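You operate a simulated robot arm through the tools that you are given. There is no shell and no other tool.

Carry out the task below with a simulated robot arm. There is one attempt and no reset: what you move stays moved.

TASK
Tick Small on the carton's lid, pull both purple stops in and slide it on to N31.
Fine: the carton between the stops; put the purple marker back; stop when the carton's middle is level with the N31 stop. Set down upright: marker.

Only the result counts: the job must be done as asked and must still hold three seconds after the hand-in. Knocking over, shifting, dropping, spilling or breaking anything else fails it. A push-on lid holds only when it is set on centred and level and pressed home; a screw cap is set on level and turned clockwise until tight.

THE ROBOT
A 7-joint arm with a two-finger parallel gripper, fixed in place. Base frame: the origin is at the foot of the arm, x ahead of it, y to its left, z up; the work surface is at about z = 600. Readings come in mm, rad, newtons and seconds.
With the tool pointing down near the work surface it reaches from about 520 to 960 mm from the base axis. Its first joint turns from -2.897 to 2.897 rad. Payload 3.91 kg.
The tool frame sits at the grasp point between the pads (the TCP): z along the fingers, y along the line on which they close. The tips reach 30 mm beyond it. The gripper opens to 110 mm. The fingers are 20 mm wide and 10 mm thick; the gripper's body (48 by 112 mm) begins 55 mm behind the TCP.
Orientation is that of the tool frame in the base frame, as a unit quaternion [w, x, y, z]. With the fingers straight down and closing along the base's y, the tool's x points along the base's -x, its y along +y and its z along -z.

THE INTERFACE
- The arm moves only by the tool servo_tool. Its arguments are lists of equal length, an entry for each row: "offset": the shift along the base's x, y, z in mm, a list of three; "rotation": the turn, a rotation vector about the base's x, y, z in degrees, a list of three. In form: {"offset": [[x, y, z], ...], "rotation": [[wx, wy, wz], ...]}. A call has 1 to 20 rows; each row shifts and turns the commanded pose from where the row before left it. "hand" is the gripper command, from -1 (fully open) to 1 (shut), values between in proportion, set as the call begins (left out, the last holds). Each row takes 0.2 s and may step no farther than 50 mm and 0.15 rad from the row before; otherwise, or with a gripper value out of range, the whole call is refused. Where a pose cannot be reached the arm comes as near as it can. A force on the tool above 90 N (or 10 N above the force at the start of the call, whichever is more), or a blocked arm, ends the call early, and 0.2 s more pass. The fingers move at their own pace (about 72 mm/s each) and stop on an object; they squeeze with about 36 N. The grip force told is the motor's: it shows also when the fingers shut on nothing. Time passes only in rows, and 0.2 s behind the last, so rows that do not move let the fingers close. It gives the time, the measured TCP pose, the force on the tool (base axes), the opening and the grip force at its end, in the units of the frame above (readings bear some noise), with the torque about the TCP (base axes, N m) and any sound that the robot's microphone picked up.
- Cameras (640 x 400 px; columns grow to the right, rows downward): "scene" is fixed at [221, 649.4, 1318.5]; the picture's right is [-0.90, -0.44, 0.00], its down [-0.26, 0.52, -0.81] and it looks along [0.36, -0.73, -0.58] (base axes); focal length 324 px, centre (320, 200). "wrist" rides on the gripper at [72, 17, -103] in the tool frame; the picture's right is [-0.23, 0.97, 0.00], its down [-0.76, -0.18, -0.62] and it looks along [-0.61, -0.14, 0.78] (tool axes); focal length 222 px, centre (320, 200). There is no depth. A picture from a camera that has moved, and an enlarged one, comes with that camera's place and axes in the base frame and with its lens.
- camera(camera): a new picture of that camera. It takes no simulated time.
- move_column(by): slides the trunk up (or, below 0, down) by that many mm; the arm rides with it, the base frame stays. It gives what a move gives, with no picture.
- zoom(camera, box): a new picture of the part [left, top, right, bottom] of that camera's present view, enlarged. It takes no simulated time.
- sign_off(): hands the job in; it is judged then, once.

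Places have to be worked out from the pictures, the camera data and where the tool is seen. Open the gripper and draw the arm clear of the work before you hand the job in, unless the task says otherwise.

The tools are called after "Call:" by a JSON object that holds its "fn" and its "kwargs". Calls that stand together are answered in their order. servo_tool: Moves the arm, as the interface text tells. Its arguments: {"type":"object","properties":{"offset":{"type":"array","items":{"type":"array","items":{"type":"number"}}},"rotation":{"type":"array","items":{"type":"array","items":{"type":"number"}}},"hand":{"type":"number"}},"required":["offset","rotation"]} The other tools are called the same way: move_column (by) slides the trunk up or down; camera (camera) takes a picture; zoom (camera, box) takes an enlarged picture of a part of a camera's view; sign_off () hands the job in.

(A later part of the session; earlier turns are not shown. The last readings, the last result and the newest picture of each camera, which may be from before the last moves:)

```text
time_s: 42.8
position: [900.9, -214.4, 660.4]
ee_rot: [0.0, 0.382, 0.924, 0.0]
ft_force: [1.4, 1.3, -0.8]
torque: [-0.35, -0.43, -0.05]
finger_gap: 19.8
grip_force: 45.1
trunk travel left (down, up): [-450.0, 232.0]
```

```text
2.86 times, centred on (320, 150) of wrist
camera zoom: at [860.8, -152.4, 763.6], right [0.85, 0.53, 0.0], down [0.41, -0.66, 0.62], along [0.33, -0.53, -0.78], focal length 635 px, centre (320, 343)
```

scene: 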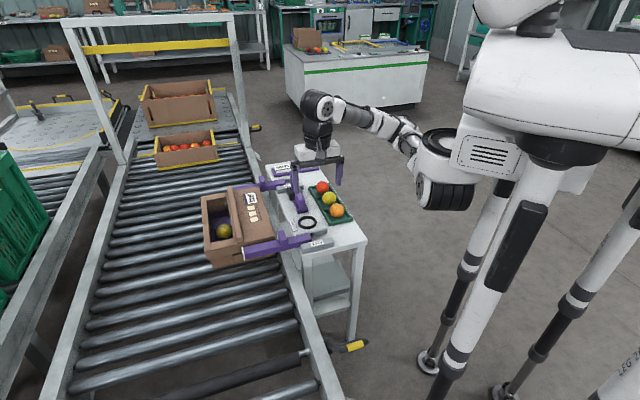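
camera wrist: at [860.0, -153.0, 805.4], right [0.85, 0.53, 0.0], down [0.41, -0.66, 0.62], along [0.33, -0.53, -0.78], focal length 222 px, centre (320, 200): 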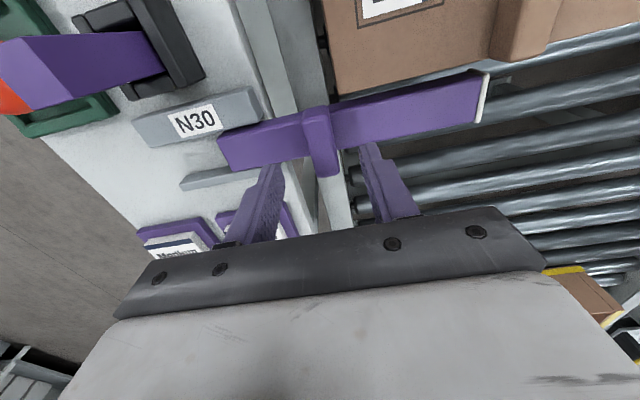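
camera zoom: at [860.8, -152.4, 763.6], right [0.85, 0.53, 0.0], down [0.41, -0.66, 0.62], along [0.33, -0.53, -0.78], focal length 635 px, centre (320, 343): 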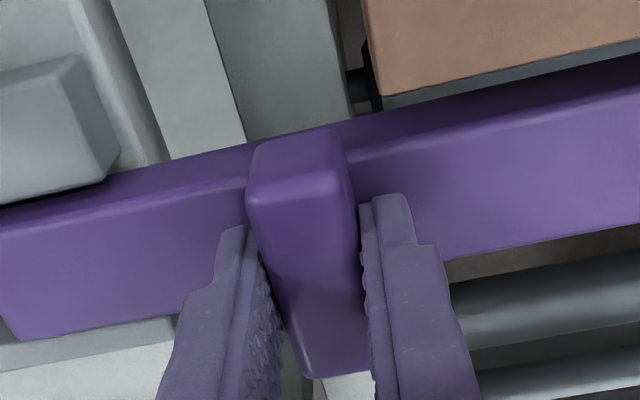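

It is gripped at 19.8 mm. I pull it toward the bench along -b, 30 mm first, and watch the force.

Call:
{"fn": "servo_tool", "kwargs": {"offset": [[-3.54, -3.54, 0], [-3.54, -3.54, 0], [-3.54, -3.54, 0], [-3.54, -3.54, 0], [-3.54, -3.54, 0], [-3.54, -3.54, 0], [0, 0, 0]], "rotation": [[0, 0, 0], [0, 0, 0], [0, 0, 0], [0, 0, 0], [0, 0, 0], [0, 0, 0], [0, 0, 0]]}}

Call:
{"fn": "camera", "kwargs": {"camera": "wrist"}}

Call:
{"fn": "zoom", "kwargs": {"camera": "scene", "box": [220, 140, 330, 210]}}

```text
time_s: 44.4
position: [878.8, -237.5, 660.6]
ee_rot: [-0.001, 0.383, 0.924, 0.0]
ft_force: [-3.4, 5.3, -5.2]
torque: [-0.8, -0.94, -0.02]
finger_gap: 19.8
grip_force: 45.3
trunk travel left (down, up): [-450.0, 232.0]
```

```text
taken
camera wrist: at [839.5, -173.8, 763.6], right [0.85, 0.53, 0.0], down [0.41, -0.66, 0.62], along [0.33, -0.53, -0.78], focal length 222 px, centre (320, 200)
```

wrist: 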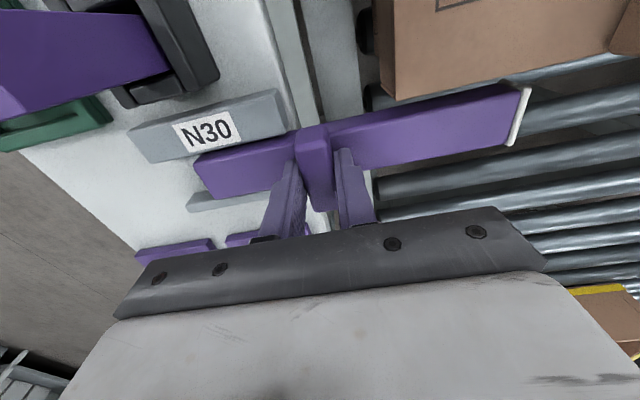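

```text
5.71 times, centred on (275, 175) of scene
camera zoom: at [221.0, 649.4, 1318.5], right [-0.9, -0.44, 0.0], down [-0.26, 0.52, -0.81], along [0.36, -0.73, -0.58], focal length 1853 px, centre (577, 343)
```

zoom: 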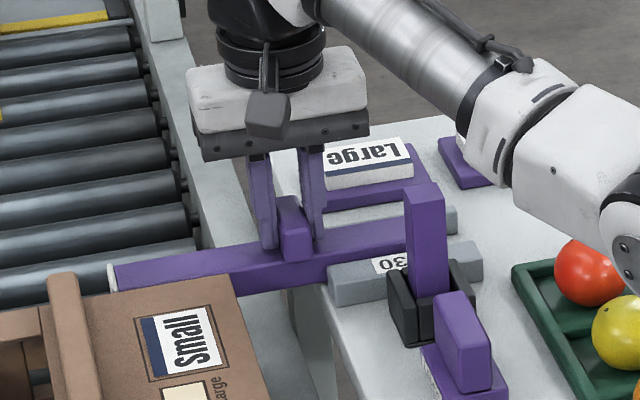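

It slides easily, with only a few newtons of guide force. I continue pulling another 60 mm with a slight correction for that side force.

Call:
{"fn": "servo_tool", "kwargs": {"offset": [[-4.7, -4.6, 0], [-4.7, -4.6, 0], [-4.7, -4.7, 0], [-4.7, -4.7, 0], [-4.7, -4.7, 0], [-4.7, -4.7, 0], [-4.7, -4.7, 0], [-4.7, -4.7, 0], [-4.7, -4.7, 0], [0, 0, 0]], "rotation": [[0, 0, 0], [0, 0, 0], [0, 0, 0], [0, 0, 0], [0, 0, 0], [0, 0, 0], [0, 0, 0], [0, 0, 0], [0, 0, 0], [0, 0, 0]]}}

Call:
{"fn": "camera", "kwargs": {"camera": "wrist"}}

Call:
{"fn": "zoom", "kwargs": {"camera": "scene", "box": [220, 130, 350, 215]}}

```text
time_s: 46.6
position: [837.7, -278.8, 660.4]
ee_rot: [0.0, 0.382, 0.924, -0.001]
ft_force: [-2.2, 2.7, -3.2]
torque: [0.64, 0.61, 0.13]
finger_gap: 19.6
grip_force: 44.9
trunk travel left (down, up): [-450.0, 232.0]
```

```text
taken
camera wrist: at [797.0, -216.3, 763.6], right [0.85, 0.53, 0.0], down [0.41, -0.66, 0.62], along [0.33, -0.53, -0.78], focal length 222 px, centre (320, 200)
```

wrist: 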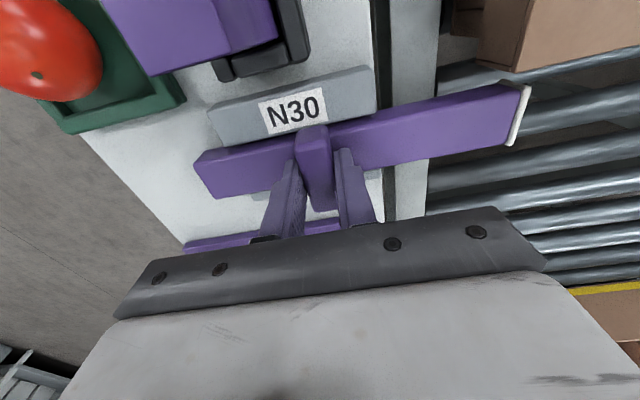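

```text
4.71 times, centred on (285, 172) of scene
camera zoom: at [221.0, 649.4, 1318.5], right [-0.9, -0.44, 0.0], down [-0.26, 0.52, -0.81], along [0.36, -0.73, -0.58], focal length 1526 px, centre (485, 329)
```

zoom: 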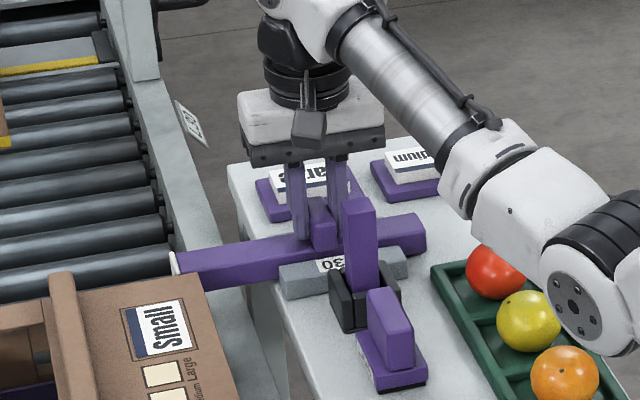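

The pull is going smoothly, but the arm's elbow looks close to the fruit tray. I check the arm's clearance in the scene view before continuing.

Call:
{"fn": "camera", "kwargs": {"camera": "scene"}}

Call:
{"fn": "zoom", "kwargs": {"camera": "scene", "box": [290, 120, 490, 250]}}

```text
taken
```

scene: 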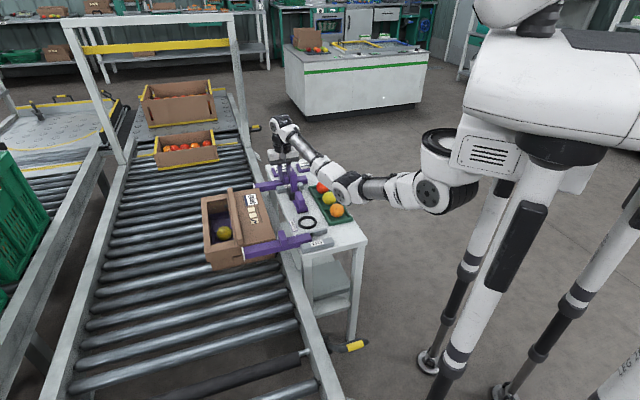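

```text
3.08 times, centred on (390, 185) of scene
camera zoom: at [221.0, 649.4, 1318.5], right [-0.9, -0.44, 0.0], down [-0.26, 0.52, -0.81], along [0.36, -0.73, -0.58], focal length 998 px, centre (105, 246)
```

zoom: 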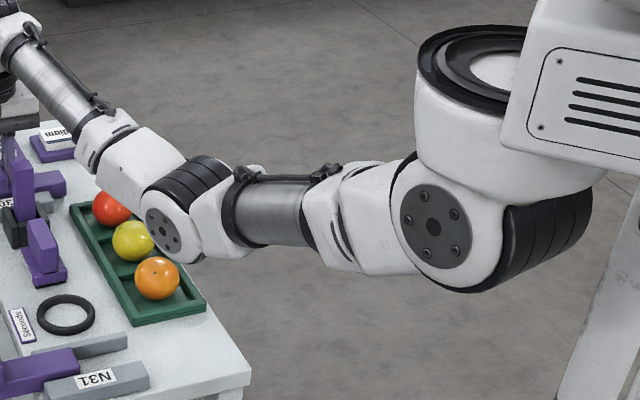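

By estimate the elbow sits at about z 800, well above the fruit, so continuing is safe. I pull another 55 mm to bring the stop's tip off the rollers.

Call:
{"fn": "servo_tool", "kwargs": {"offset": [[-4.7, -4.5, 0], [-4.7, -4.5, 0], [-4.7, -4.6, 0], [-4.7, -4.6, 0], [-4.7, -4.7, 0], [-4.7, -4.7, 0], [-4.7, -4.7, 0], [-4.7, -4.7, 0], [0, 0, 0]], "rotation": [[0, 0, 0], [0, 0, 0], [0, 0, 0], [0, 0, 0], [0, 0, 0], [0, 0, 0], [0, 0, 0], [0, 0, 0], [0, 0, 0]]}}

Call:
{"fn": "camera", "kwargs": {"camera": "wrist"}}

Call:
{"fn": "zoom", "kwargs": {"camera": "scene", "box": [220, 130, 350, 215]}}

```text
time_s: 48.6
position: [800.1, -315.9, 661.2]
ee_rot: [0.0, 0.383, 0.924, -0.001]
ft_force: [-0.6, -1.1, -4.9]
torque: [-0.83, -0.8, 0.21]
finger_gap: 19.6
grip_force: 45.0
trunk travel left (down, up): [-450.0, 232.0]
```

```text
taken
camera wrist: at [759.9, -253.2, 763.6], right [0.85, 0.53, 0.0], down [0.41, -0.66, 0.62], along [0.33, -0.53, -0.78], focal length 222 px, centre (320, 200)
```

wrist: 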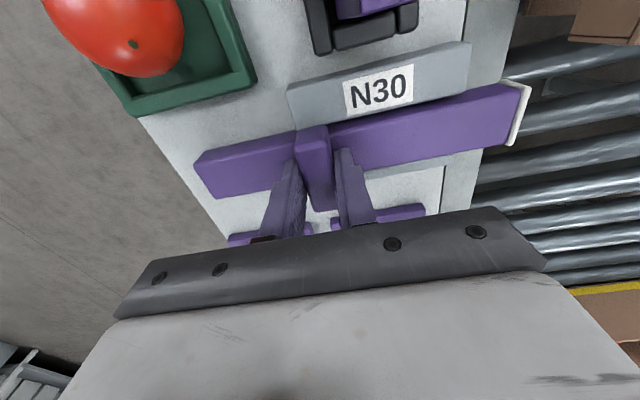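

```text
4.71 times, centred on (285, 172) of scene
camera zoom: at [221.0, 649.4, 1318.5], right [-0.9, -0.44, 0.0], down [-0.26, 0.52, -0.81], along [0.36, -0.73, -0.58], focal length 1526 px, centre (485, 329)
```

zoom: 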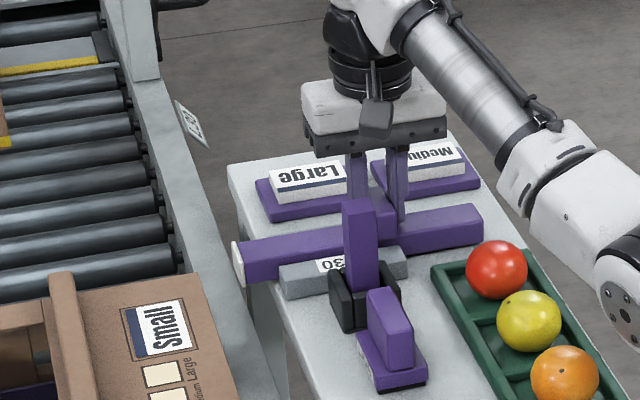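

The stop has come in about 143 mm and its tip is off the rollers. I pull a little farther, gently, to see whether it has an end stop.

Call:
{"fn": "servo_tool", "kwargs": {"offset": [[-2.1, -2.1, 0], [-2.1, -2.1, 0], [-2.1, -2.1, 0], [0, 0, 0]], "rotation": [[0, 0, 0], [0, 0, 0], [0, 0, 0], [0, 0, 0]]}}

```text
time_s: 49.6
position: [794.4, -323.8, 660.0]
ee_rot: [0.0, 0.382, 0.924, 0.001]
ft_force: [8.0, -4.9, -0.1]
torque: [0.48, 0.53, 0.0]
finger_gap: 19.8
grip_force: 45.2
trunk travel left (down, up): [-450.0, 232.0]
```

There is no end stop yet, and the side force comes from a slight drift across. I correct that while pulling the last 10 mm.

Call:
{"fn": "servo_tool", "kwargs": {"offset": [[-1.4, -2.8, 0], [-1.8, -2.4, 0], [-2.1, -2.1, 0], [0, 0, 0]], "rotation": [[0, 0, 0], [0, 0, 0], [0, 0, 0], [0, 0, 0]]}}

Call:
{"fn": "camera", "kwargs": {"camera": "wrist"}}

Call:
{"fn": "zoom", "kwargs": {"camera": "scene", "box": [220, 130, 350, 215]}}

```text
time_s: 50.6
position: [787.0, -329.1, 660.1]
ee_rot: [-0.002, 0.381, 0.924, 0.0]
ft_force: [-16.1, 17.1, -3.0]
torque: [0.32, 0.1, -0.12]
finger_gap: 19.8
grip_force: 44.8
trunk travel left (down, up): [-450.0, 232.0]
```

```text
taken
camera wrist: at [747.9, -266.0, 763.9], right [0.85, 0.53, 0.0], down [0.42, -0.66, 0.62], along [0.33, -0.53, -0.78], focal length 222 px, centre (320, 200)
```

wrist: 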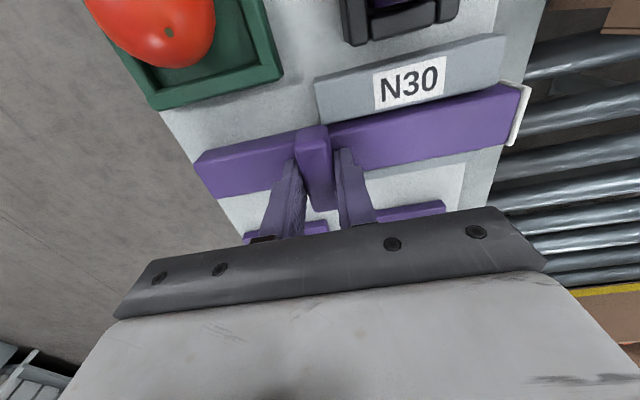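

```text
4.71 times, centred on (285, 172) of scene
camera zoom: at [221.0, 649.4, 1318.5], right [-0.9, -0.44, 0.0], down [-0.26, 0.52, -0.81], along [0.36, -0.73, -0.58], focal length 1526 px, centre (485, 329)
```

zoom: 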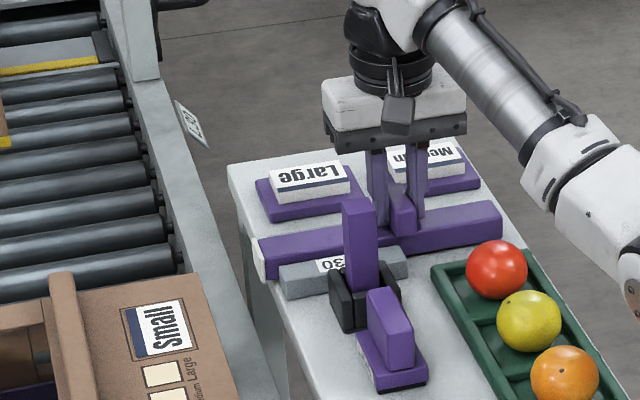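

The stop now lies fully on the bench side, pulled about 160 mm. I relax the sideways load by 1 mm, then open the fingers.

Call:
{"fn": "servo_tool", "kwargs": {"offset": [[-0.7, 0.7, 0], [0, 0, 0]], "rotation": [[0, 0, 0], [0, 0, 0]]}}

Call:
{"fn": "servo_tool", "kwargs": {"offset": [[0, 0, 0], [0, 0, 0], [0, 0, 0]], "rotation": [[0, 0, 0], [0, 0, 0], [0, 0, 0]], "hand": 0.05}}

Call:
{"fn": "zoom", "kwargs": {"camera": "wrist", "box": [190, 60, 540, 240]}}

```text
time_s: 51.2
position: [787.0, -328.9, 660.7]
ee_rot: [0.0, 0.384, 0.924, 0.001]
ft_force: [-9.7, 12.5, -5.1]
torque: [1.16, 0.85, 0.04]
finger_gap: 19.9
grip_force: 44.8
trunk travel left (down, up): [-450.0, 232.0]
```

```text
time_s: 52.0
position: [787.1, -330.0, 660.0]
ee_rot: [0.001, 0.383, 0.924, 0.0]
ft_force: [-0.6, 0.0, 0.1]
torque: [0.0, 0.02, 0.07]
finger_gap: 52.2
grip_force: 0.1
trunk travel left (down, up): [-450.0, 232.0]
```

```text
1.83 times, centred on (365, 150) of wrist
camera zoom: at [747.8, -266.0, 764.3], right [0.85, 0.53, 0.0], down [0.41, -0.66, 0.62], along [0.33, -0.53, -0.78], focal length 406 px, centre (238, 291)
```

zoom: 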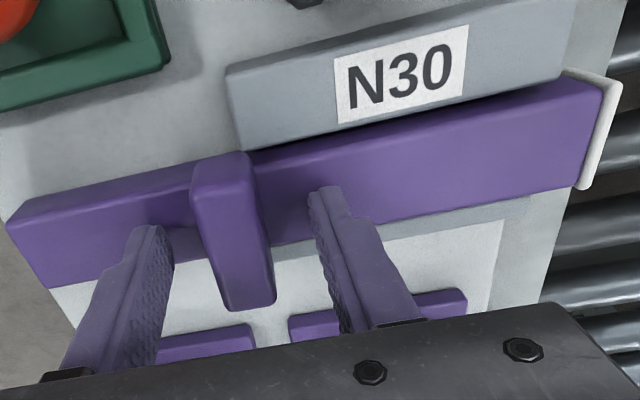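

N30 is in and released. I rise straight up and cross high over the bench to above the N31 handle, estimated at about (657, 29).

Call:
{"fn": "servo_tool", "kwargs": {"offset": [[0, 0, 20], [0, 0, 35], [0, 0, 40], [0, 0, 45], [-14.4, 39.7, 0], [-14.4, 39.7, 0], [-14.4, 39.7, 0], [-14.4, 39.7, 0], [-14.4, 39.7, 0], [-14.4, 39.7, 0], [-14.4, 39.7, 0], [-14.4, 39.7, 0], [-14.8, 40, 0], [0, 0, 0]], "rotation": [[0, 0, 0], [0, 0, 0], [0, 0, 0], [0, 0, 0], [0, 0, 0], [0, 0, 0], [0, 0, 0], [0, 0, 0], [0, 0, 0], [0, 0, 0], [0, 0, 0], [0, 0, 0], [0, 0, 0], [0, 0, 0]]}}

Call:
{"fn": "camera", "kwargs": {"camera": "wrist"}}

Call:
{"fn": "zoom", "kwargs": {"camera": "wrist", "box": [220, 40, 420, 180]}}

Call:
{"fn": "camera", "kwargs": {"camera": "scene"}}

```text
time_s: 55.0
position: [657.9, 31.3, 801.1]
ee_rot: [0.001, 0.383, 0.924, 0.0]
ft_force: [0.2, -0.6, 0.8]
torque: [-0.01, 0.02, 0.02]
finger_gap: 52.3
grip_force: 0.1
trunk travel left (down, up): [-450.0, 232.0]
```

```text
taken
camera wrist: at [617.8, 93.0, 904.2], right [0.85, 0.53, 0.0], down [0.41, -0.66, 0.62], along [0.33, -0.53, -0.78], focal length 222 px, centre (320, 200)
```

wrist: 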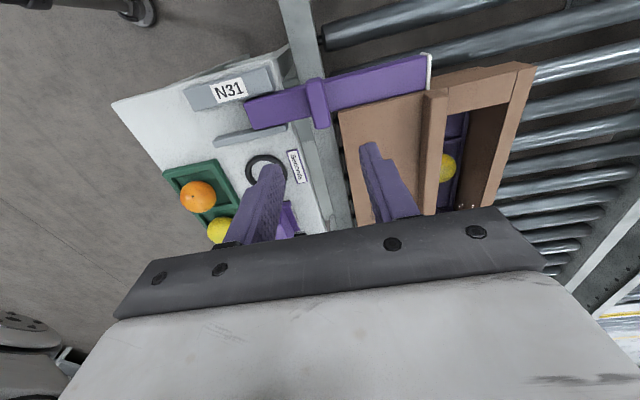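

```text
2.86 times, centred on (320, 110) of wrist
camera zoom: at [617.8, 93.0, 904.2], right [0.85, 0.53, 0.0], down [0.41, -0.66, 0.62], along [0.33, -0.53, -0.78], focal length 635 px, centre (320, 457)
```

zoom: 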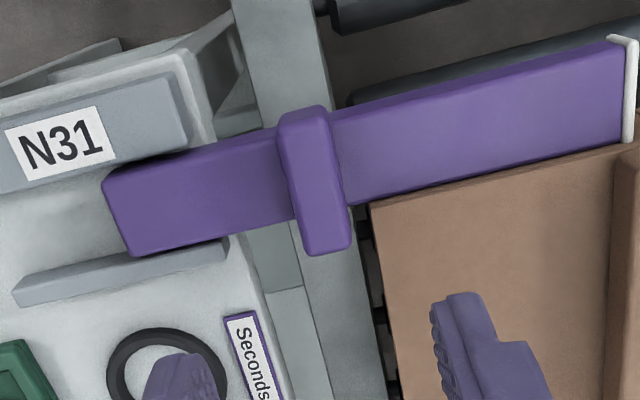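

```text
taken
```

scene: 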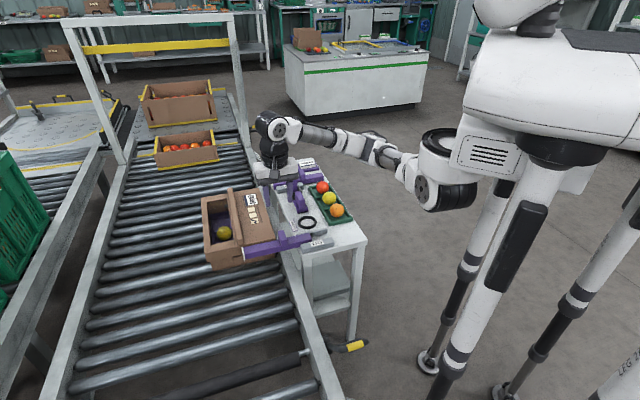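

The N31 handle is nearly centred below the fingers. Pulling this stop in brings the tool close to the base, so I check the arm's folding before going down.

Call:
{"fn": "zoom", "kwargs": {"camera": "scene", "box": [250, 90, 490, 240]}}

```text
2.67 times, centred on (370, 165) of scene
camera zoom: at [221.0, 649.4, 1318.5], right [-0.9, -0.44, 0.0], down [-0.26, 0.52, -0.81], along [0.36, -0.73, -0.58], focal length 865 px, centre (187, 293)
```

zoom: 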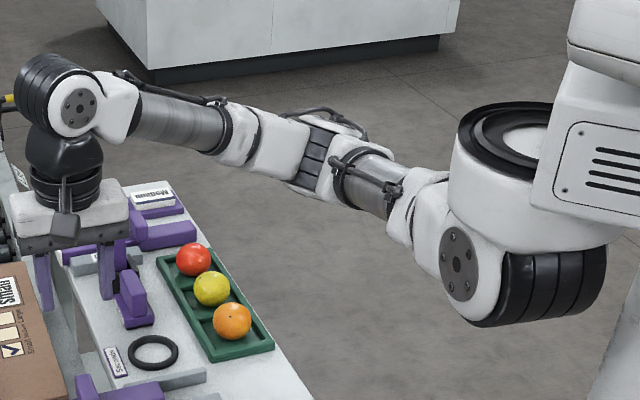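

The arm folds with its elbow low toward the bench, so I raise the trunk 120 mm to keep the elbow high during the close-in pull.

Call:
{"fn": "move_column", "kwargs": {"by": 120}}

Call:
{"fn": "zoom", "kwargs": {"camera": "scene", "box": [250, 70, 490, 240]}}

```text
time_s: 56.5
position: [657.5, 29.7, 920.7]
ee_rot: [-0.001, 0.383, 0.924, 0.0]
ft_force: [-0.4, 0.1, 0.5]
torque: [-0.02, -0.03, -0.03]
finger_gap: 52.4
grip_force: 0.0
trunk travel left (down, up): [-570.0, 112.0]
```

```text
2.35 times, centred on (370, 155) of scene
camera zoom: at [221.0, 649.4, 1318.5], right [-0.9, -0.44, 0.0], down [-0.26, 0.52, -0.81], along [0.36, -0.73, -0.58], focal length 763 px, centre (202, 306)
```

zoom: 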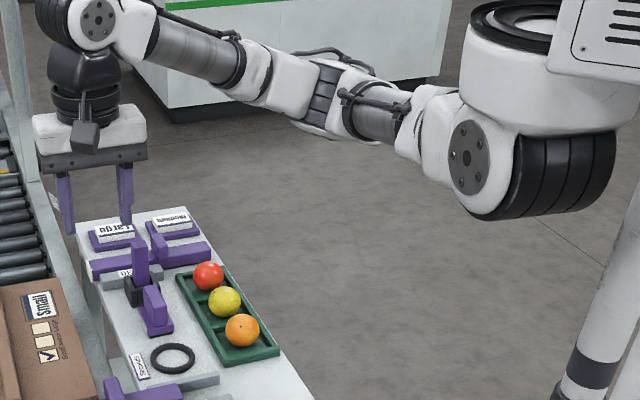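

The elbow is well up now. I descend over the N31 handle to z≈700 and verify the alignment.

Call:
{"fn": "servo_tool", "kwargs": {"offset": [[0, 0, -45], [0, 0, -45], [0, 0, -45], [0, 0, -40], [0, 0, -30], [0, 0, -15], [0, 0, 0]], "rotation": [[0, 0, 0], [0, 0, 0], [0, 0, 0], [0, 0, 0], [0, 0, 0], [0, 0, 0], [0, 0, 0]]}}

Call:
{"fn": "zoom", "kwargs": {"camera": "wrist", "box": [220, 80, 420, 220]}}

Call:
{"fn": "zoom", "kwargs": {"camera": "scene", "box": [220, 150, 340, 270]}}

```text
time_s: 58.1
position: [657.9, 29.8, 701.4]
ee_rot: [0.0, 0.382, 0.924, 0.0]
ft_force: [0.5, -0.1, -0.5]
torque: [0.02, -0.01, 0.01]
finger_gap: 52.3
grip_force: 0.0
trunk travel left (down, up): [-570.0, 112.0]
```

```text
2.86 times, centred on (320, 150) of wrist
camera zoom: at [618.1, 92.7, 803.8], right [0.85, 0.53, 0.0], down [0.41, -0.66, 0.62], along [0.33, -0.53, -0.78], focal length 635 px, centre (320, 343)
```

zoom: 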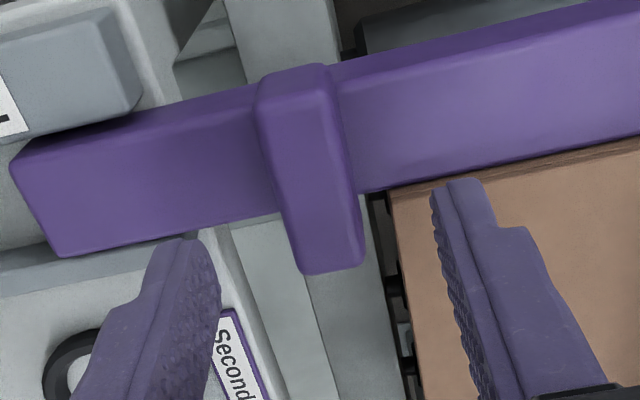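

```text
3.33 times, centred on (280, 210) of scene
camera zoom: at [221.0, 649.4, 1318.5], right [-0.9, -0.44, 0.0], down [-0.26, 0.52, -0.81], along [0.36, -0.73, -0.58], focal length 1081 px, centre (453, 167)
```

zoom: 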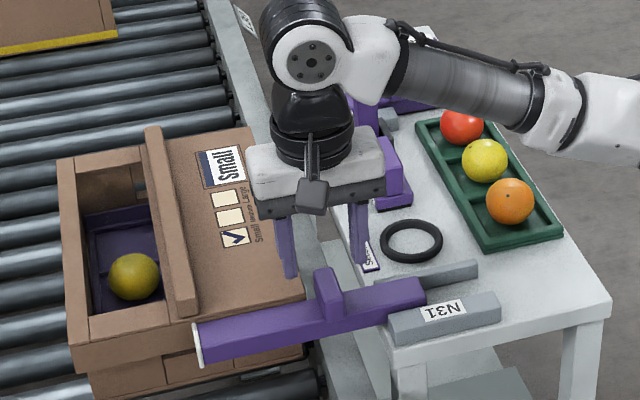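

The handle is in line, with a 3–4 mm offset along the bar's width that I correct to keep the finger off the lid. Then I descend to z≈660.

Call:
{"fn": "servo_tool", "kwargs": {"offset": [[-3.5, 3.5, -10], [0, 0, -15], [0, 0, -10], [0, 0, -5], [0, 0, 0]], "rotation": [[0, 0, 0], [0, 0, 0], [0, 0, 0], [0, 0, 0], [0, 0, 0]]}}

Call:
{"fn": "zoom", "kwargs": {"camera": "wrist", "box": [220, 80, 420, 220]}}

Call:
{"fn": "zoom", "kwargs": {"camera": "scene", "box": [240, 190, 320, 260]}}

```text
time_s: 59.3
position: [654.4, 31.8, 660.8]
ee_rot: [0.0, 0.383, 0.924, 0.0]
ft_force: [0.4, 0.2, 0.1]
torque: [-0.01, 0.03, 0.01]
finger_gap: 52.3
grip_force: 0.0
trunk travel left (down, up): [-570.0, 112.0]
```

```text
2.86 times, centred on (320, 150) of wrist
camera zoom: at [614.3, 95.9, 763.6], right [0.85, 0.53, 0.0], down [0.41, -0.66, 0.62], along [0.33, -0.53, -0.78], focal length 635 px, centre (320, 343)
```

zoom: 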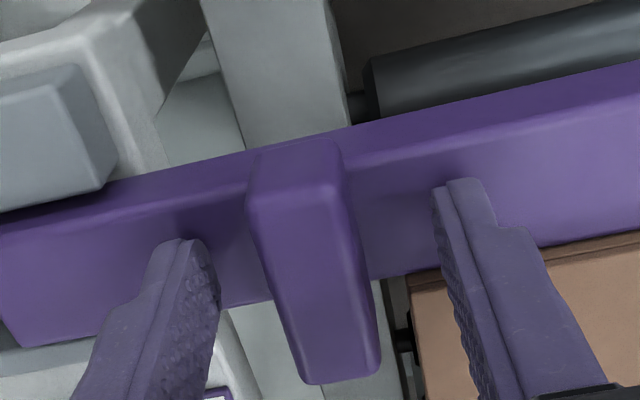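

```text
5.71 times, centred on (280, 225) of scene
camera zoom: at [221.0, 649.4, 1318.5], right [-0.9, -0.44, 0.0], down [-0.26, 0.52, -0.81], along [0.36, -0.73, -0.58], focal length 1853 px, centre (549, 57)
```

zoom: 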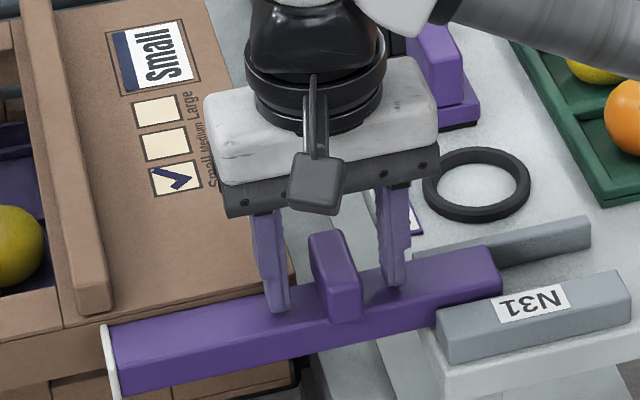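

Both fingers straddle the N31 handle just above the bar. I close on it.

Call:
{"fn": "servo_tool", "kwargs": {"offset": [[0, 0, 0], [0, 0, 0], [0, 0, 0], [0, 0, 0]], "rotation": [[0, 0, 0], [0, 0, 0], [0, 0, 0], [0, 0, 0]], "hand": 1}}

Call:
{"fn": "servo_tool", "kwargs": {"offset": [[-3.54, -3.54, 0], [-3.54, -3.54, 0], [-3.54, -3.54, 0], [-3.54, -3.54, 0], [-3.54, -3.54, 0], [-3.54, -3.54, 0], [-3.54, -3.54, 0], [-3.54, -3.54, 0], [0, 0, 0]], "rotation": [[0, 0, 0], [0, 0, 0], [0, 0, 0], [0, 0, 0], [0, 0, 0], [0, 0, 0], [0, 0, 0], [0, 0, 0], [0, 0, 0]]}}

Call:
{"fn": "camera", "kwargs": {"camera": "wrist"}}

Call:
{"fn": "zoom", "kwargs": {"camera": "scene", "box": [200, 100, 500, 270]}}

```text
time_s: 60.3
position: [654.1, 31.9, 659.8]
ee_rot: [0.0, 0.382, 0.924, -0.002]
ft_force: [-12.1, -7.9, -3.1]
torque: [-0.15, -0.15, 0.03]
finger_gap: 19.8
grip_force: 45.4
trunk travel left (down, up): [-570.0, 112.0]
```

```text
time_s: 62.3
position: [626.1, 4.4, 660.1]
ee_rot: [0.001, 0.383, 0.924, 0.0]
ft_force: [-2.0, 2.9, -13.5]
torque: [-0.17, -0.55, 0.02]
finger_gap: 19.8
grip_force: 44.7
trunk travel left (down, up): [-570.0, 112.0]
```

```text
taken
camera wrist: at [586.5, 68.0, 763.7], right [0.85, 0.53, 0.0], down [0.41, -0.66, 0.62], along [0.33, -0.53, -0.78], focal length 222 px, centre (320, 200)
```

wrist: 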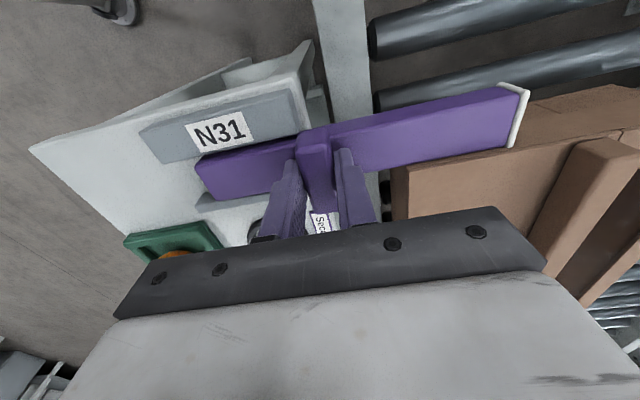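

```text
2.13 times, centred on (350, 185) of scene
camera zoom: at [221.0, 649.4, 1318.5], right [-0.9, -0.44, 0.0], down [-0.26, 0.52, -0.81], along [0.36, -0.73, -0.58], focal length 692 px, centre (256, 232)
```

zoom: 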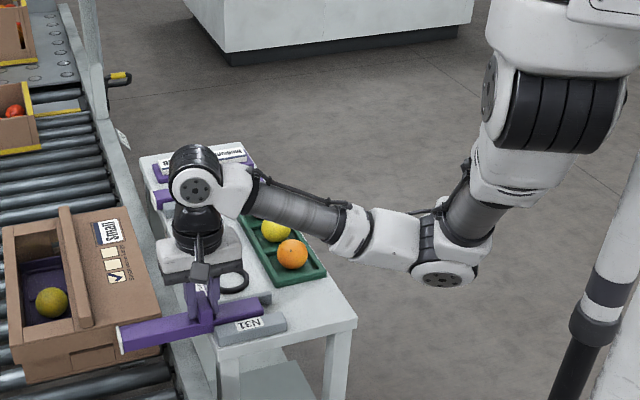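

It's sliding in cleanly and the elbow is high and clear. I pull another 60 mm.

Call:
{"fn": "servo_tool", "kwargs": {"offset": [[-4.24, -4.24, 0], [-4.24, -4.24, 0], [-4.24, -4.24, 0], [-4.24, -4.24, 0], [-4.24, -4.24, 0], [-4.24, -4.24, 0], [-4.24, -4.24, 0], [-4.24, -4.24, 0], [-4.24, -4.24, 0], [-4.24, -4.24, 0], [0, 0, 0]], "rotation": [[0, 0, 0], [0, 0, 0], [0, 0, 0], [0, 0, 0], [0, 0, 0], [0, 0, 0], [0, 0, 0], [0, 0, 0], [0, 0, 0], [0, 0, 0], [0, 0, 0]]}}

Call:
{"fn": "camera", "kwargs": {"camera": "wrist"}}

Call:
{"fn": "zoom", "kwargs": {"camera": "scene", "box": [200, 100, 500, 270]}}

```text
time_s: 64.7
position: [584.8, -36.7, 660.3]
ee_rot: [-0.001, 0.382, 0.924, 0.0]
ft_force: [-7.8, 9.9, -23.5]
torque: [-0.19, -0.65, -0.25]
finger_gap: 19.7
grip_force: 45.1
trunk travel left (down, up): [-570.0, 112.0]
```

```text
taken
camera wrist: at [545.0, 26.4, 763.8], right [0.85, 0.53, 0.0], down [0.41, -0.66, 0.62], along [0.33, -0.53, -0.78], focal length 222 px, centre (320, 200)
```

wrist: 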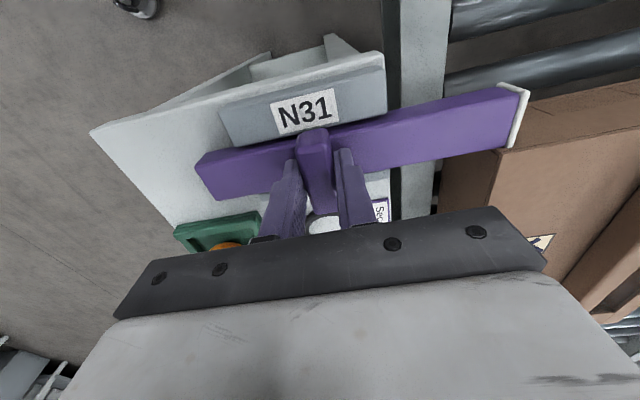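

```text
2.13 times, centred on (350, 185) of scene
camera zoom: at [221.0, 649.4, 1318.5], right [-0.9, -0.44, 0.0], down [-0.26, 0.52, -0.81], along [0.36, -0.73, -0.58], focal length 692 px, centre (256, 232)
```

zoom: 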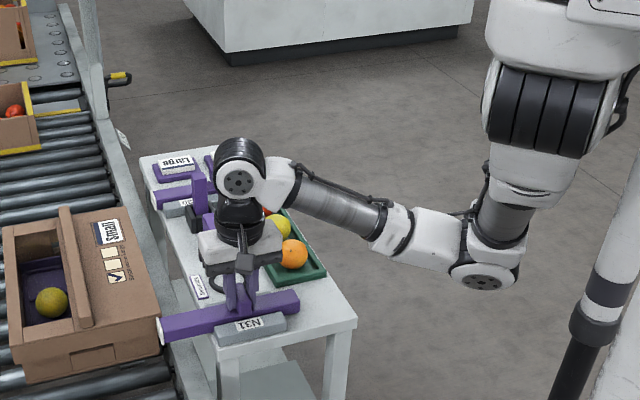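

About 100 mm in, with small vertical and sideways loads building up. I ease the path slightly (-1.5 mm in z and 1 mm across) and pull the remaining 60 mm.

Call:
{"fn": "servo_tool", "kwargs": {"offset": [[-0.6, 0.6, -1], [-4.24, -4.24, -0.5], [-4.24, -4.24, 0], [-4.24, -4.24, 0], [-4.24, -4.24, 0], [-4.24, -4.24, 0], [-4.24, -4.24, 0], [0, 0, 0]], "rotation": [[0, 0, 0], [0, 0, 0], [0, 0, 0], [0, 0, 0], [0, 0, 0], [0, 0, 0], [0, 0, 0], [0, 0, 0]]}}

Call:
{"fn": "zoom", "kwargs": {"camera": "scene", "box": [200, 100, 500, 270]}}

```text
time_s: 66.5
position: [558.2, -61.9, 661.8]
ee_rot: [0.002, 0.384, 0.923, -0.001]
ft_force: [4.2, 0.0, 20.8]
torque: [-0.84, -0.41, 0.13]
finger_gap: 19.9
grip_force: 45.0
trunk travel left (down, up): [-570.0, 112.0]
```

```text
2.13 times, centred on (350, 185) of scene
camera zoom: at [221.0, 649.4, 1318.5], right [-0.9, -0.44, 0.0], down [-0.26, 0.52, -0.81], along [0.36, -0.73, -0.58], focal length 692 px, centre (256, 232)
```

zoom: 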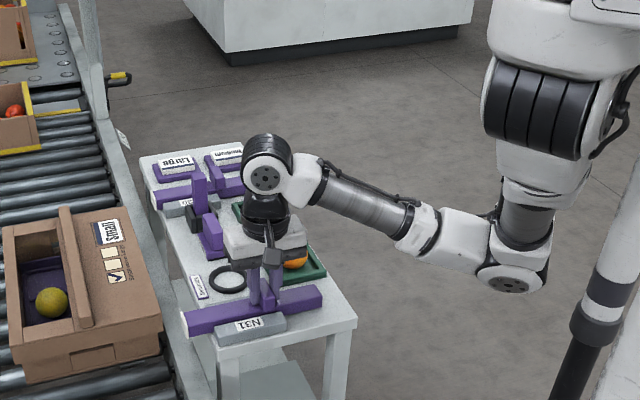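

Pulled about 136 mm now, with the z load reversed from lowering a bit too much. I raise 0.8 mm and pull the last 25 mm.

Call:
{"fn": "servo_tool", "kwargs": {"offset": [[0, 0, 0.8], [-3.5, -3.5, 0], [-3.5, -3.5, 0], [-3.5, -3.5, 0], [-3.5, -3.5, 0], [-3.5, -3.5, 0], [0, 0, 0]], "rotation": [[0, 0, 0], [0, 0, 0], [0, 0, 0], [0, 0, 0], [0, 0, 0], [0, 0, 0], [0, 0, 0]]}}

Call:
{"fn": "camera", "kwargs": {"camera": "wrist"}}

Call:
{"fn": "zoom", "kwargs": {"camera": "scene", "box": [240, 180, 360, 270]}}

```text
time_s: 68.1
position: [541.7, -80.2, 661.3]
ee_rot: [0.001, 0.383, 0.924, 0.0]
ft_force: [14.0, -11.8, 5.6]
torque: [-0.96, -1.05, 0.12]
finger_gap: 19.5
grip_force: 45.1
trunk travel left (down, up): [-570.0, 112.0]
```

```text
taken
camera wrist: at [501.4, -16.7, 763.6], right [0.85, 0.53, 0.0], down [0.41, -0.66, 0.62], along [0.33, -0.53, -0.78], focal length 222 px, centre (320, 200)
```

wrist: 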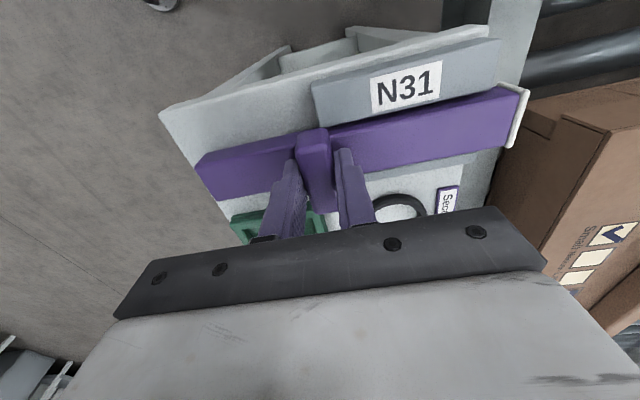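

```text
4.44 times, centred on (300, 225) of scene
camera zoom: at [221.0, 649.4, 1318.5], right [-0.9, -0.44, 0.0], down [-0.26, 0.52, -0.81], along [0.36, -0.73, -0.58], focal length 1441 px, centre (409, 89)
```

zoom: 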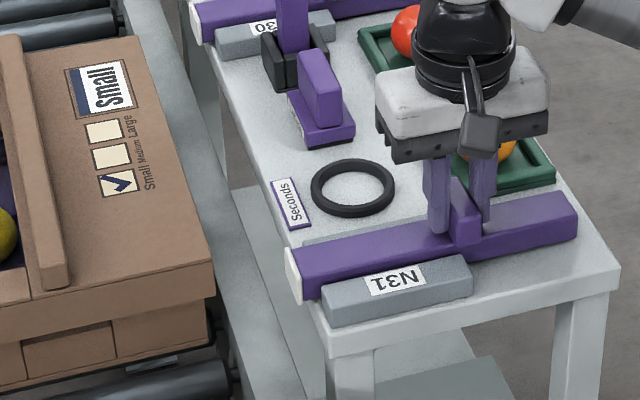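

Both stops are in. I relieve the side load, open the fingers, and rise straight up.

Call:
{"fn": "servo_tool", "kwargs": {"offset": [[0.5, -0.5, 0], [0, 0, 0]], "rotation": [[0, 0, 0], [0, 0, 0]]}}

Call:
{"fn": "servo_tool", "kwargs": {"offset": [[0, 0, 0], [0, 0, 0], [0, 0, 0]], "rotation": [[0, 0, 0], [0, 0, 0], [0, 0, 0]], "hand": 0.05}}

Call:
{"fn": "servo_tool", "kwargs": {"offset": [[0, 0, 10], [0, 0, 25], [0, 0, 40], [0, 0, 45], [0, 0, 40], [0, 0, 0]], "rotation": [[0, 0, 0], [0, 0, 0], [0, 0, 0], [0, 0, 0], [0, 0, 0], [0, 0, 0]]}}

Call:
{"fn": "camera", "kwargs": {"camera": "scene"}}

Call:
{"fn": "zoom", "kwargs": {"camera": "scene", "box": [190, 150, 370, 280]}}

```text
time_s: 68.7
position: [541.9, -80.3, 660.0]
ee_rot: [0.0, 0.382, 0.924, 0.0]
ft_force: [7.9, -10.8, 5.3]
torque: [-1.01, -0.81, -0.11]
finger_gap: 19.6
grip_force: 45.4
trunk travel left (down, up): [-570.0, 112.0]
```

```text
time_s: 69.5
position: [541.1, -80.4, 660.7]
ee_rot: [-0.001, 0.383, 0.924, 0.0]
ft_force: [-0.5, 0.6, 0.6]
torque: [0.01, 0.01, 0.0]
finger_gap: 52.4
grip_force: 0.1
trunk travel left (down, up): [-570.0, 112.0]
```

```text
time_s: 70.9
position: [539.8, -79.1, 822.1]
ee_rot: [0.0, 0.383, 0.924, 0.0]
ft_force: [0.1, 0.3, -0.1]
torque: [0.02, 0.0, -0.01]
finger_gap: 52.1
grip_force: 0.0
trunk travel left (down, up): [-570.0, 112.0]
```

```text
taken
```

scene: 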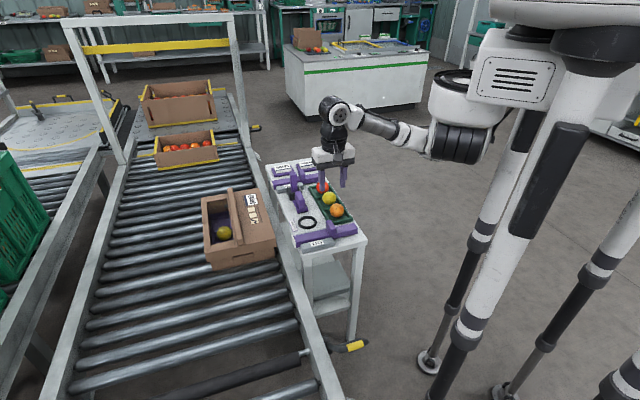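

```text
3.08 times, centred on (280, 215) of scene
camera zoom: at [221.0, 649.4, 1318.5], right [-0.9, -0.44, 0.0], down [-0.26, 0.52, -0.81], along [0.36, -0.73, -0.58], focal length 998 px, centre (443, 154)
```

zoom: 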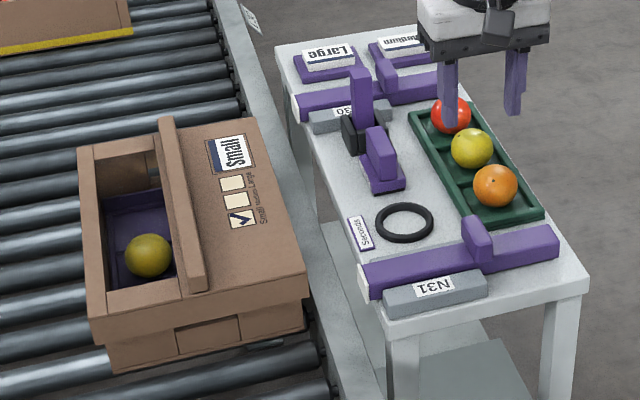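

Both stops are clear of the carton. I move above the carton to measure its ends, middle and the raised ridge on its lid.

Call:
{"fn": "servo_tool", "kwargs": {"offset": [[0, 0, 38], [38, 17.5, 0], [38, 17.5, 0], [38, 17.5, 0], [38, 17.5, 0], [38, 17.5, 0], [38, 17.5, 0], [38, 17.5, 0], [0, 0, 0]], "rotation": [[0, 0, 0], [0, 0, 0], [0, 0, 0], [0, 0, 0], [0, 0, 0], [0, 0, 0], [0, 0, 0], [0, 0, 0], [0, 0, 0]]}}

Call:
{"fn": "camera", "kwargs": {"camera": "wrist"}}

Call:
{"fn": "zoom", "kwargs": {"camera": "wrist", "box": [170, 0, 470, 180]}}

```text
time_s: 72.9
position: [807.2, 43.4, 857.1]
ee_rot: [-0.001, 0.383, 0.924, 0.0]
ft_force: [-0.1, -0.2, 0.5]
torque: [0.01, 0.0, 0.0]
finger_gap: 52.5
grip_force: 0.1
trunk travel left (down, up): [-570.0, 112.0]
```

```text
taken
camera wrist: at [767.3, 107.1, 960.4], right [0.85, 0.53, 0.0], down [0.41, -0.66, 0.62], along [0.33, -0.53, -0.78], focal length 222 px, centre (320, 200)
```

wrist: 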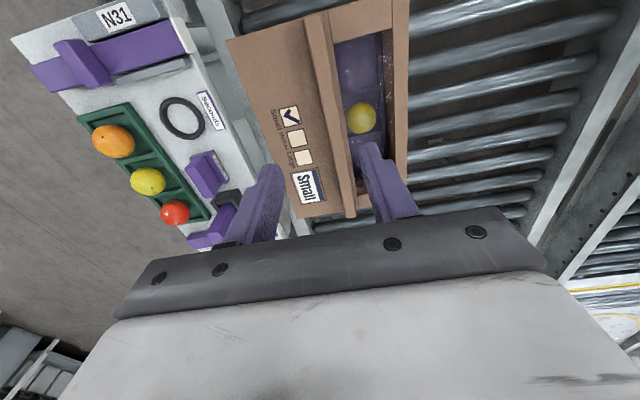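

```text
2.13 times, centred on (320, 90) of wrist
camera zoom: at [767.3, 107.1, 960.4], right [0.85, 0.53, 0.0], down [0.41, -0.66, 0.62], along [0.33, -0.53, -0.78], focal length 474 px, centre (320, 435)
```

zoom: 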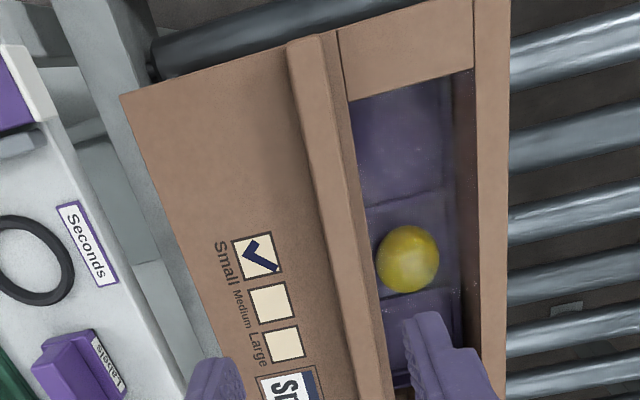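

The ridge runs along the carton at about b=612, near its middle, and is about 20 mm wide, which makes it a good handhold. I zoom in to measure the N31 stop's centreline and the carton's ends from this same picture.

Call:
{"fn": "zoom", "kwargs": {"camera": "wrist", "box": [20, 0, 220, 120]}}

Call:
{"fn": "zoom", "kwargs": {"camera": "wrist", "box": [270, 120, 430, 230]}}

Call:
{"fn": "zoom", "kwargs": {"camera": "wrist", "box": [220, 0, 420, 120]}}

```text
3.20 times, centred on (120, 60) of wrist
camera zoom: at [767.3, 107.1, 960.4], right [0.85, 0.53, 0.0], down [0.41, -0.66, 0.62], along [0.33, -0.53, -0.78], focal length 711 px, centre (960, 648)
```

zoom: 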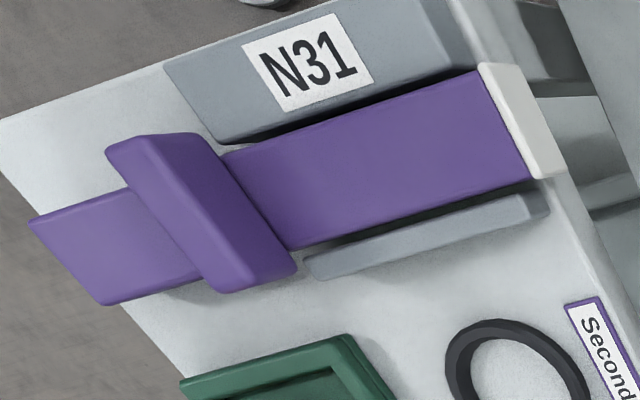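

```text
3.64 times, centred on (350, 175) of wrist
camera zoom: at [767.3, 107.1, 960.4], right [0.85, 0.53, 0.0], down [0.41, -0.66, 0.62], along [0.33, -0.53, -0.78], focal length 808 px, centre (211, 291)
```

zoom: 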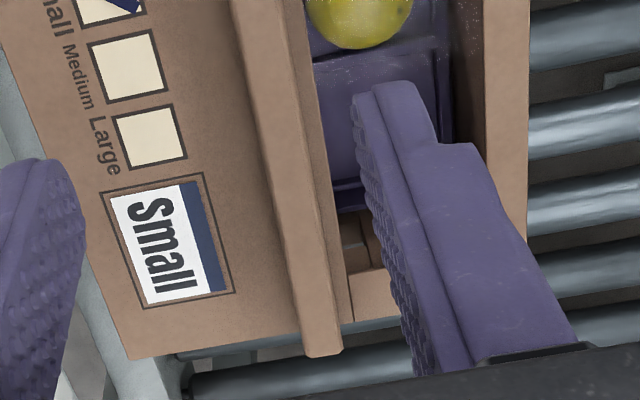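

```text
3.20 times, centred on (320, 60) of wrist
camera zoom: at [767.3, 107.1, 960.4], right [0.85, 0.53, 0.0], down [0.41, -0.66, 0.62], along [0.33, -0.53, -0.78], focal length 711 px, centre (320, 648)
```

zoom: 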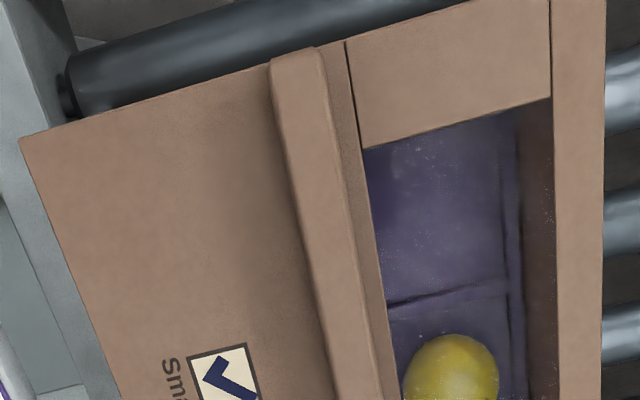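

Measured: N31 stop centre at s≈441, carton ends at s≈458.5 and 755, so its middle is near 607 and it must travel about 165 mm. I go above the ridge at s≈645, clear of the fruit, with the fingers at about 40 mm.

Call:
{"fn": "servo_tool", "kwargs": {"offset": [[27.5, -22.3, -10], [27.5, -22.3, -20], [27.6, -22.2, -30], [0, 0, -40], [0, 0, -35], [0, 0, 0]], "rotation": [[0, 0, 0], [0, 0, 0], [0, 0, 0], [0, 0, 0], [0, 0, 0], [0, 0, 0]], "hand": 0.27}}

Call:
{"fn": "camera", "kwargs": {"camera": "wrist"}}

Call:
{"fn": "zoom", "kwargs": {"camera": "wrist", "box": [220, 50, 420, 200]}}

Call:
{"fn": "zoom", "kwargs": {"camera": "scene", "box": [190, 140, 300, 250]}}

```text
time_s: 74.3
position: [891.7, -24.9, 722.5]
ee_rot: [0.0, 0.383, 0.924, 0.0]
ft_force: [0.2, 0.6, -0.7]
torque: [0.05, 0.01, 0.0]
finger_gap: 40.4
grip_force: 0.1
trunk travel left (down, up): [-570.0, 112.0]
```

```text
taken
camera wrist: at [850.8, 38.7, 825.5], right [0.85, 0.53, 0.0], down [0.41, -0.66, 0.62], along [0.33, -0.53, -0.78], focal length 222 px, centre (320, 200)
```

wrist: 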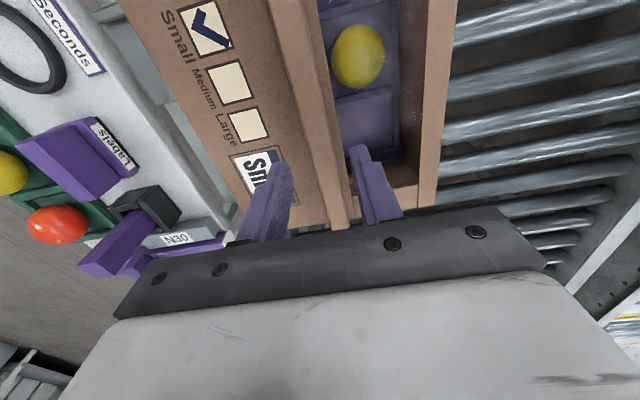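

```text
2.67 times, centred on (320, 125) of wrist
camera zoom: at [850.8, 38.7, 825.5], right [0.85, 0.53, 0.0], down [0.41, -0.66, 0.62], along [0.33, -0.53, -0.78], focal length 592 px, centre (320, 400)
```

zoom: 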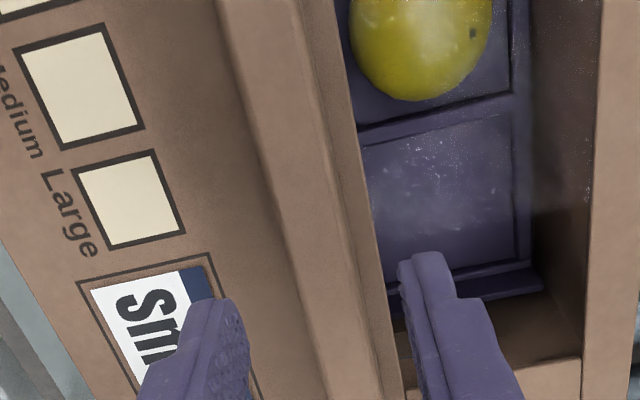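

```text
3.64 times, centred on (245, 195) of scene
camera zoom: at [221.0, 649.4, 1318.5], right [-0.9, -0.44, 0.0], down [-0.26, 0.52, -0.81], along [0.36, -0.73, -0.58], focal length 1179 px, centre (593, 218)
```

zoom: 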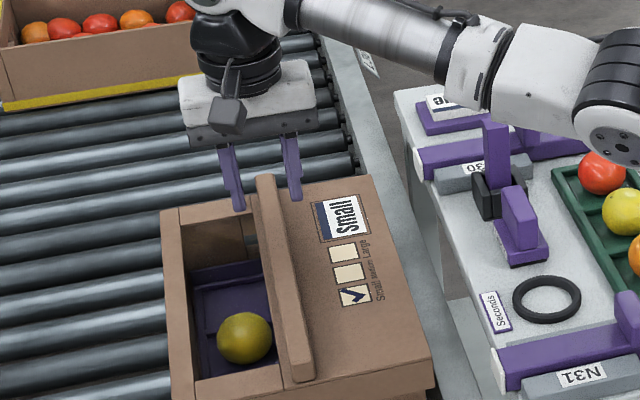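

The TCP is over the ridge line. I look closely at the ridge's end profile to judge its height above the lid.

Call:
{"fn": "zoom", "kwargs": {"camera": "scene", "box": [225, 225, 265, 260]}}

Call:
{"fn": "zoom", "kwargs": {"camera": "scene", "box": [240, 170, 270, 210]}}

```text
11.43 times, centred on (245, 242) of scene
camera zoom: at [221.0, 649.4, 1318.5], right [-0.9, -0.44, 0.0], down [-0.26, 0.52, -0.81], along [0.36, -0.73, -0.58], focal length 3706 px, centre (1177, -286)
```

zoom: 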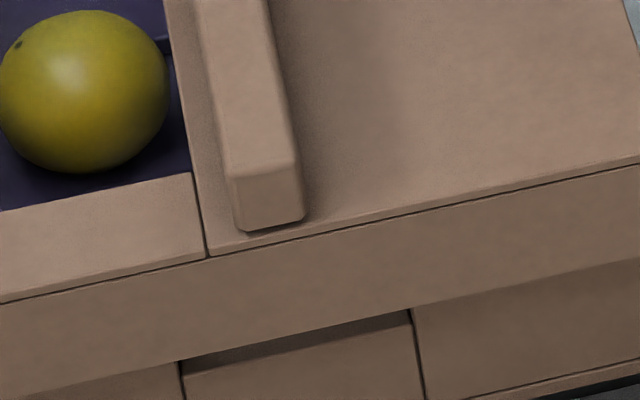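

```text
10.00 times, centred on (255, 190) of scene
camera zoom: at [221.0, 649.4, 1318.5], right [-0.9, -0.44, 0.0], down [-0.26, 0.52, -0.81], along [0.36, -0.73, -0.58], focal length 3242 px, centre (970, 300)
```

zoom: 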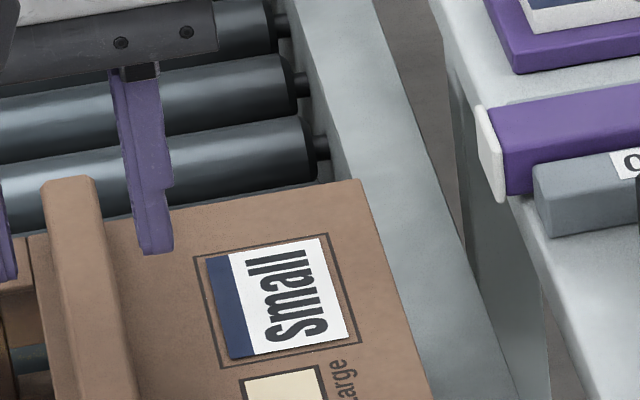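

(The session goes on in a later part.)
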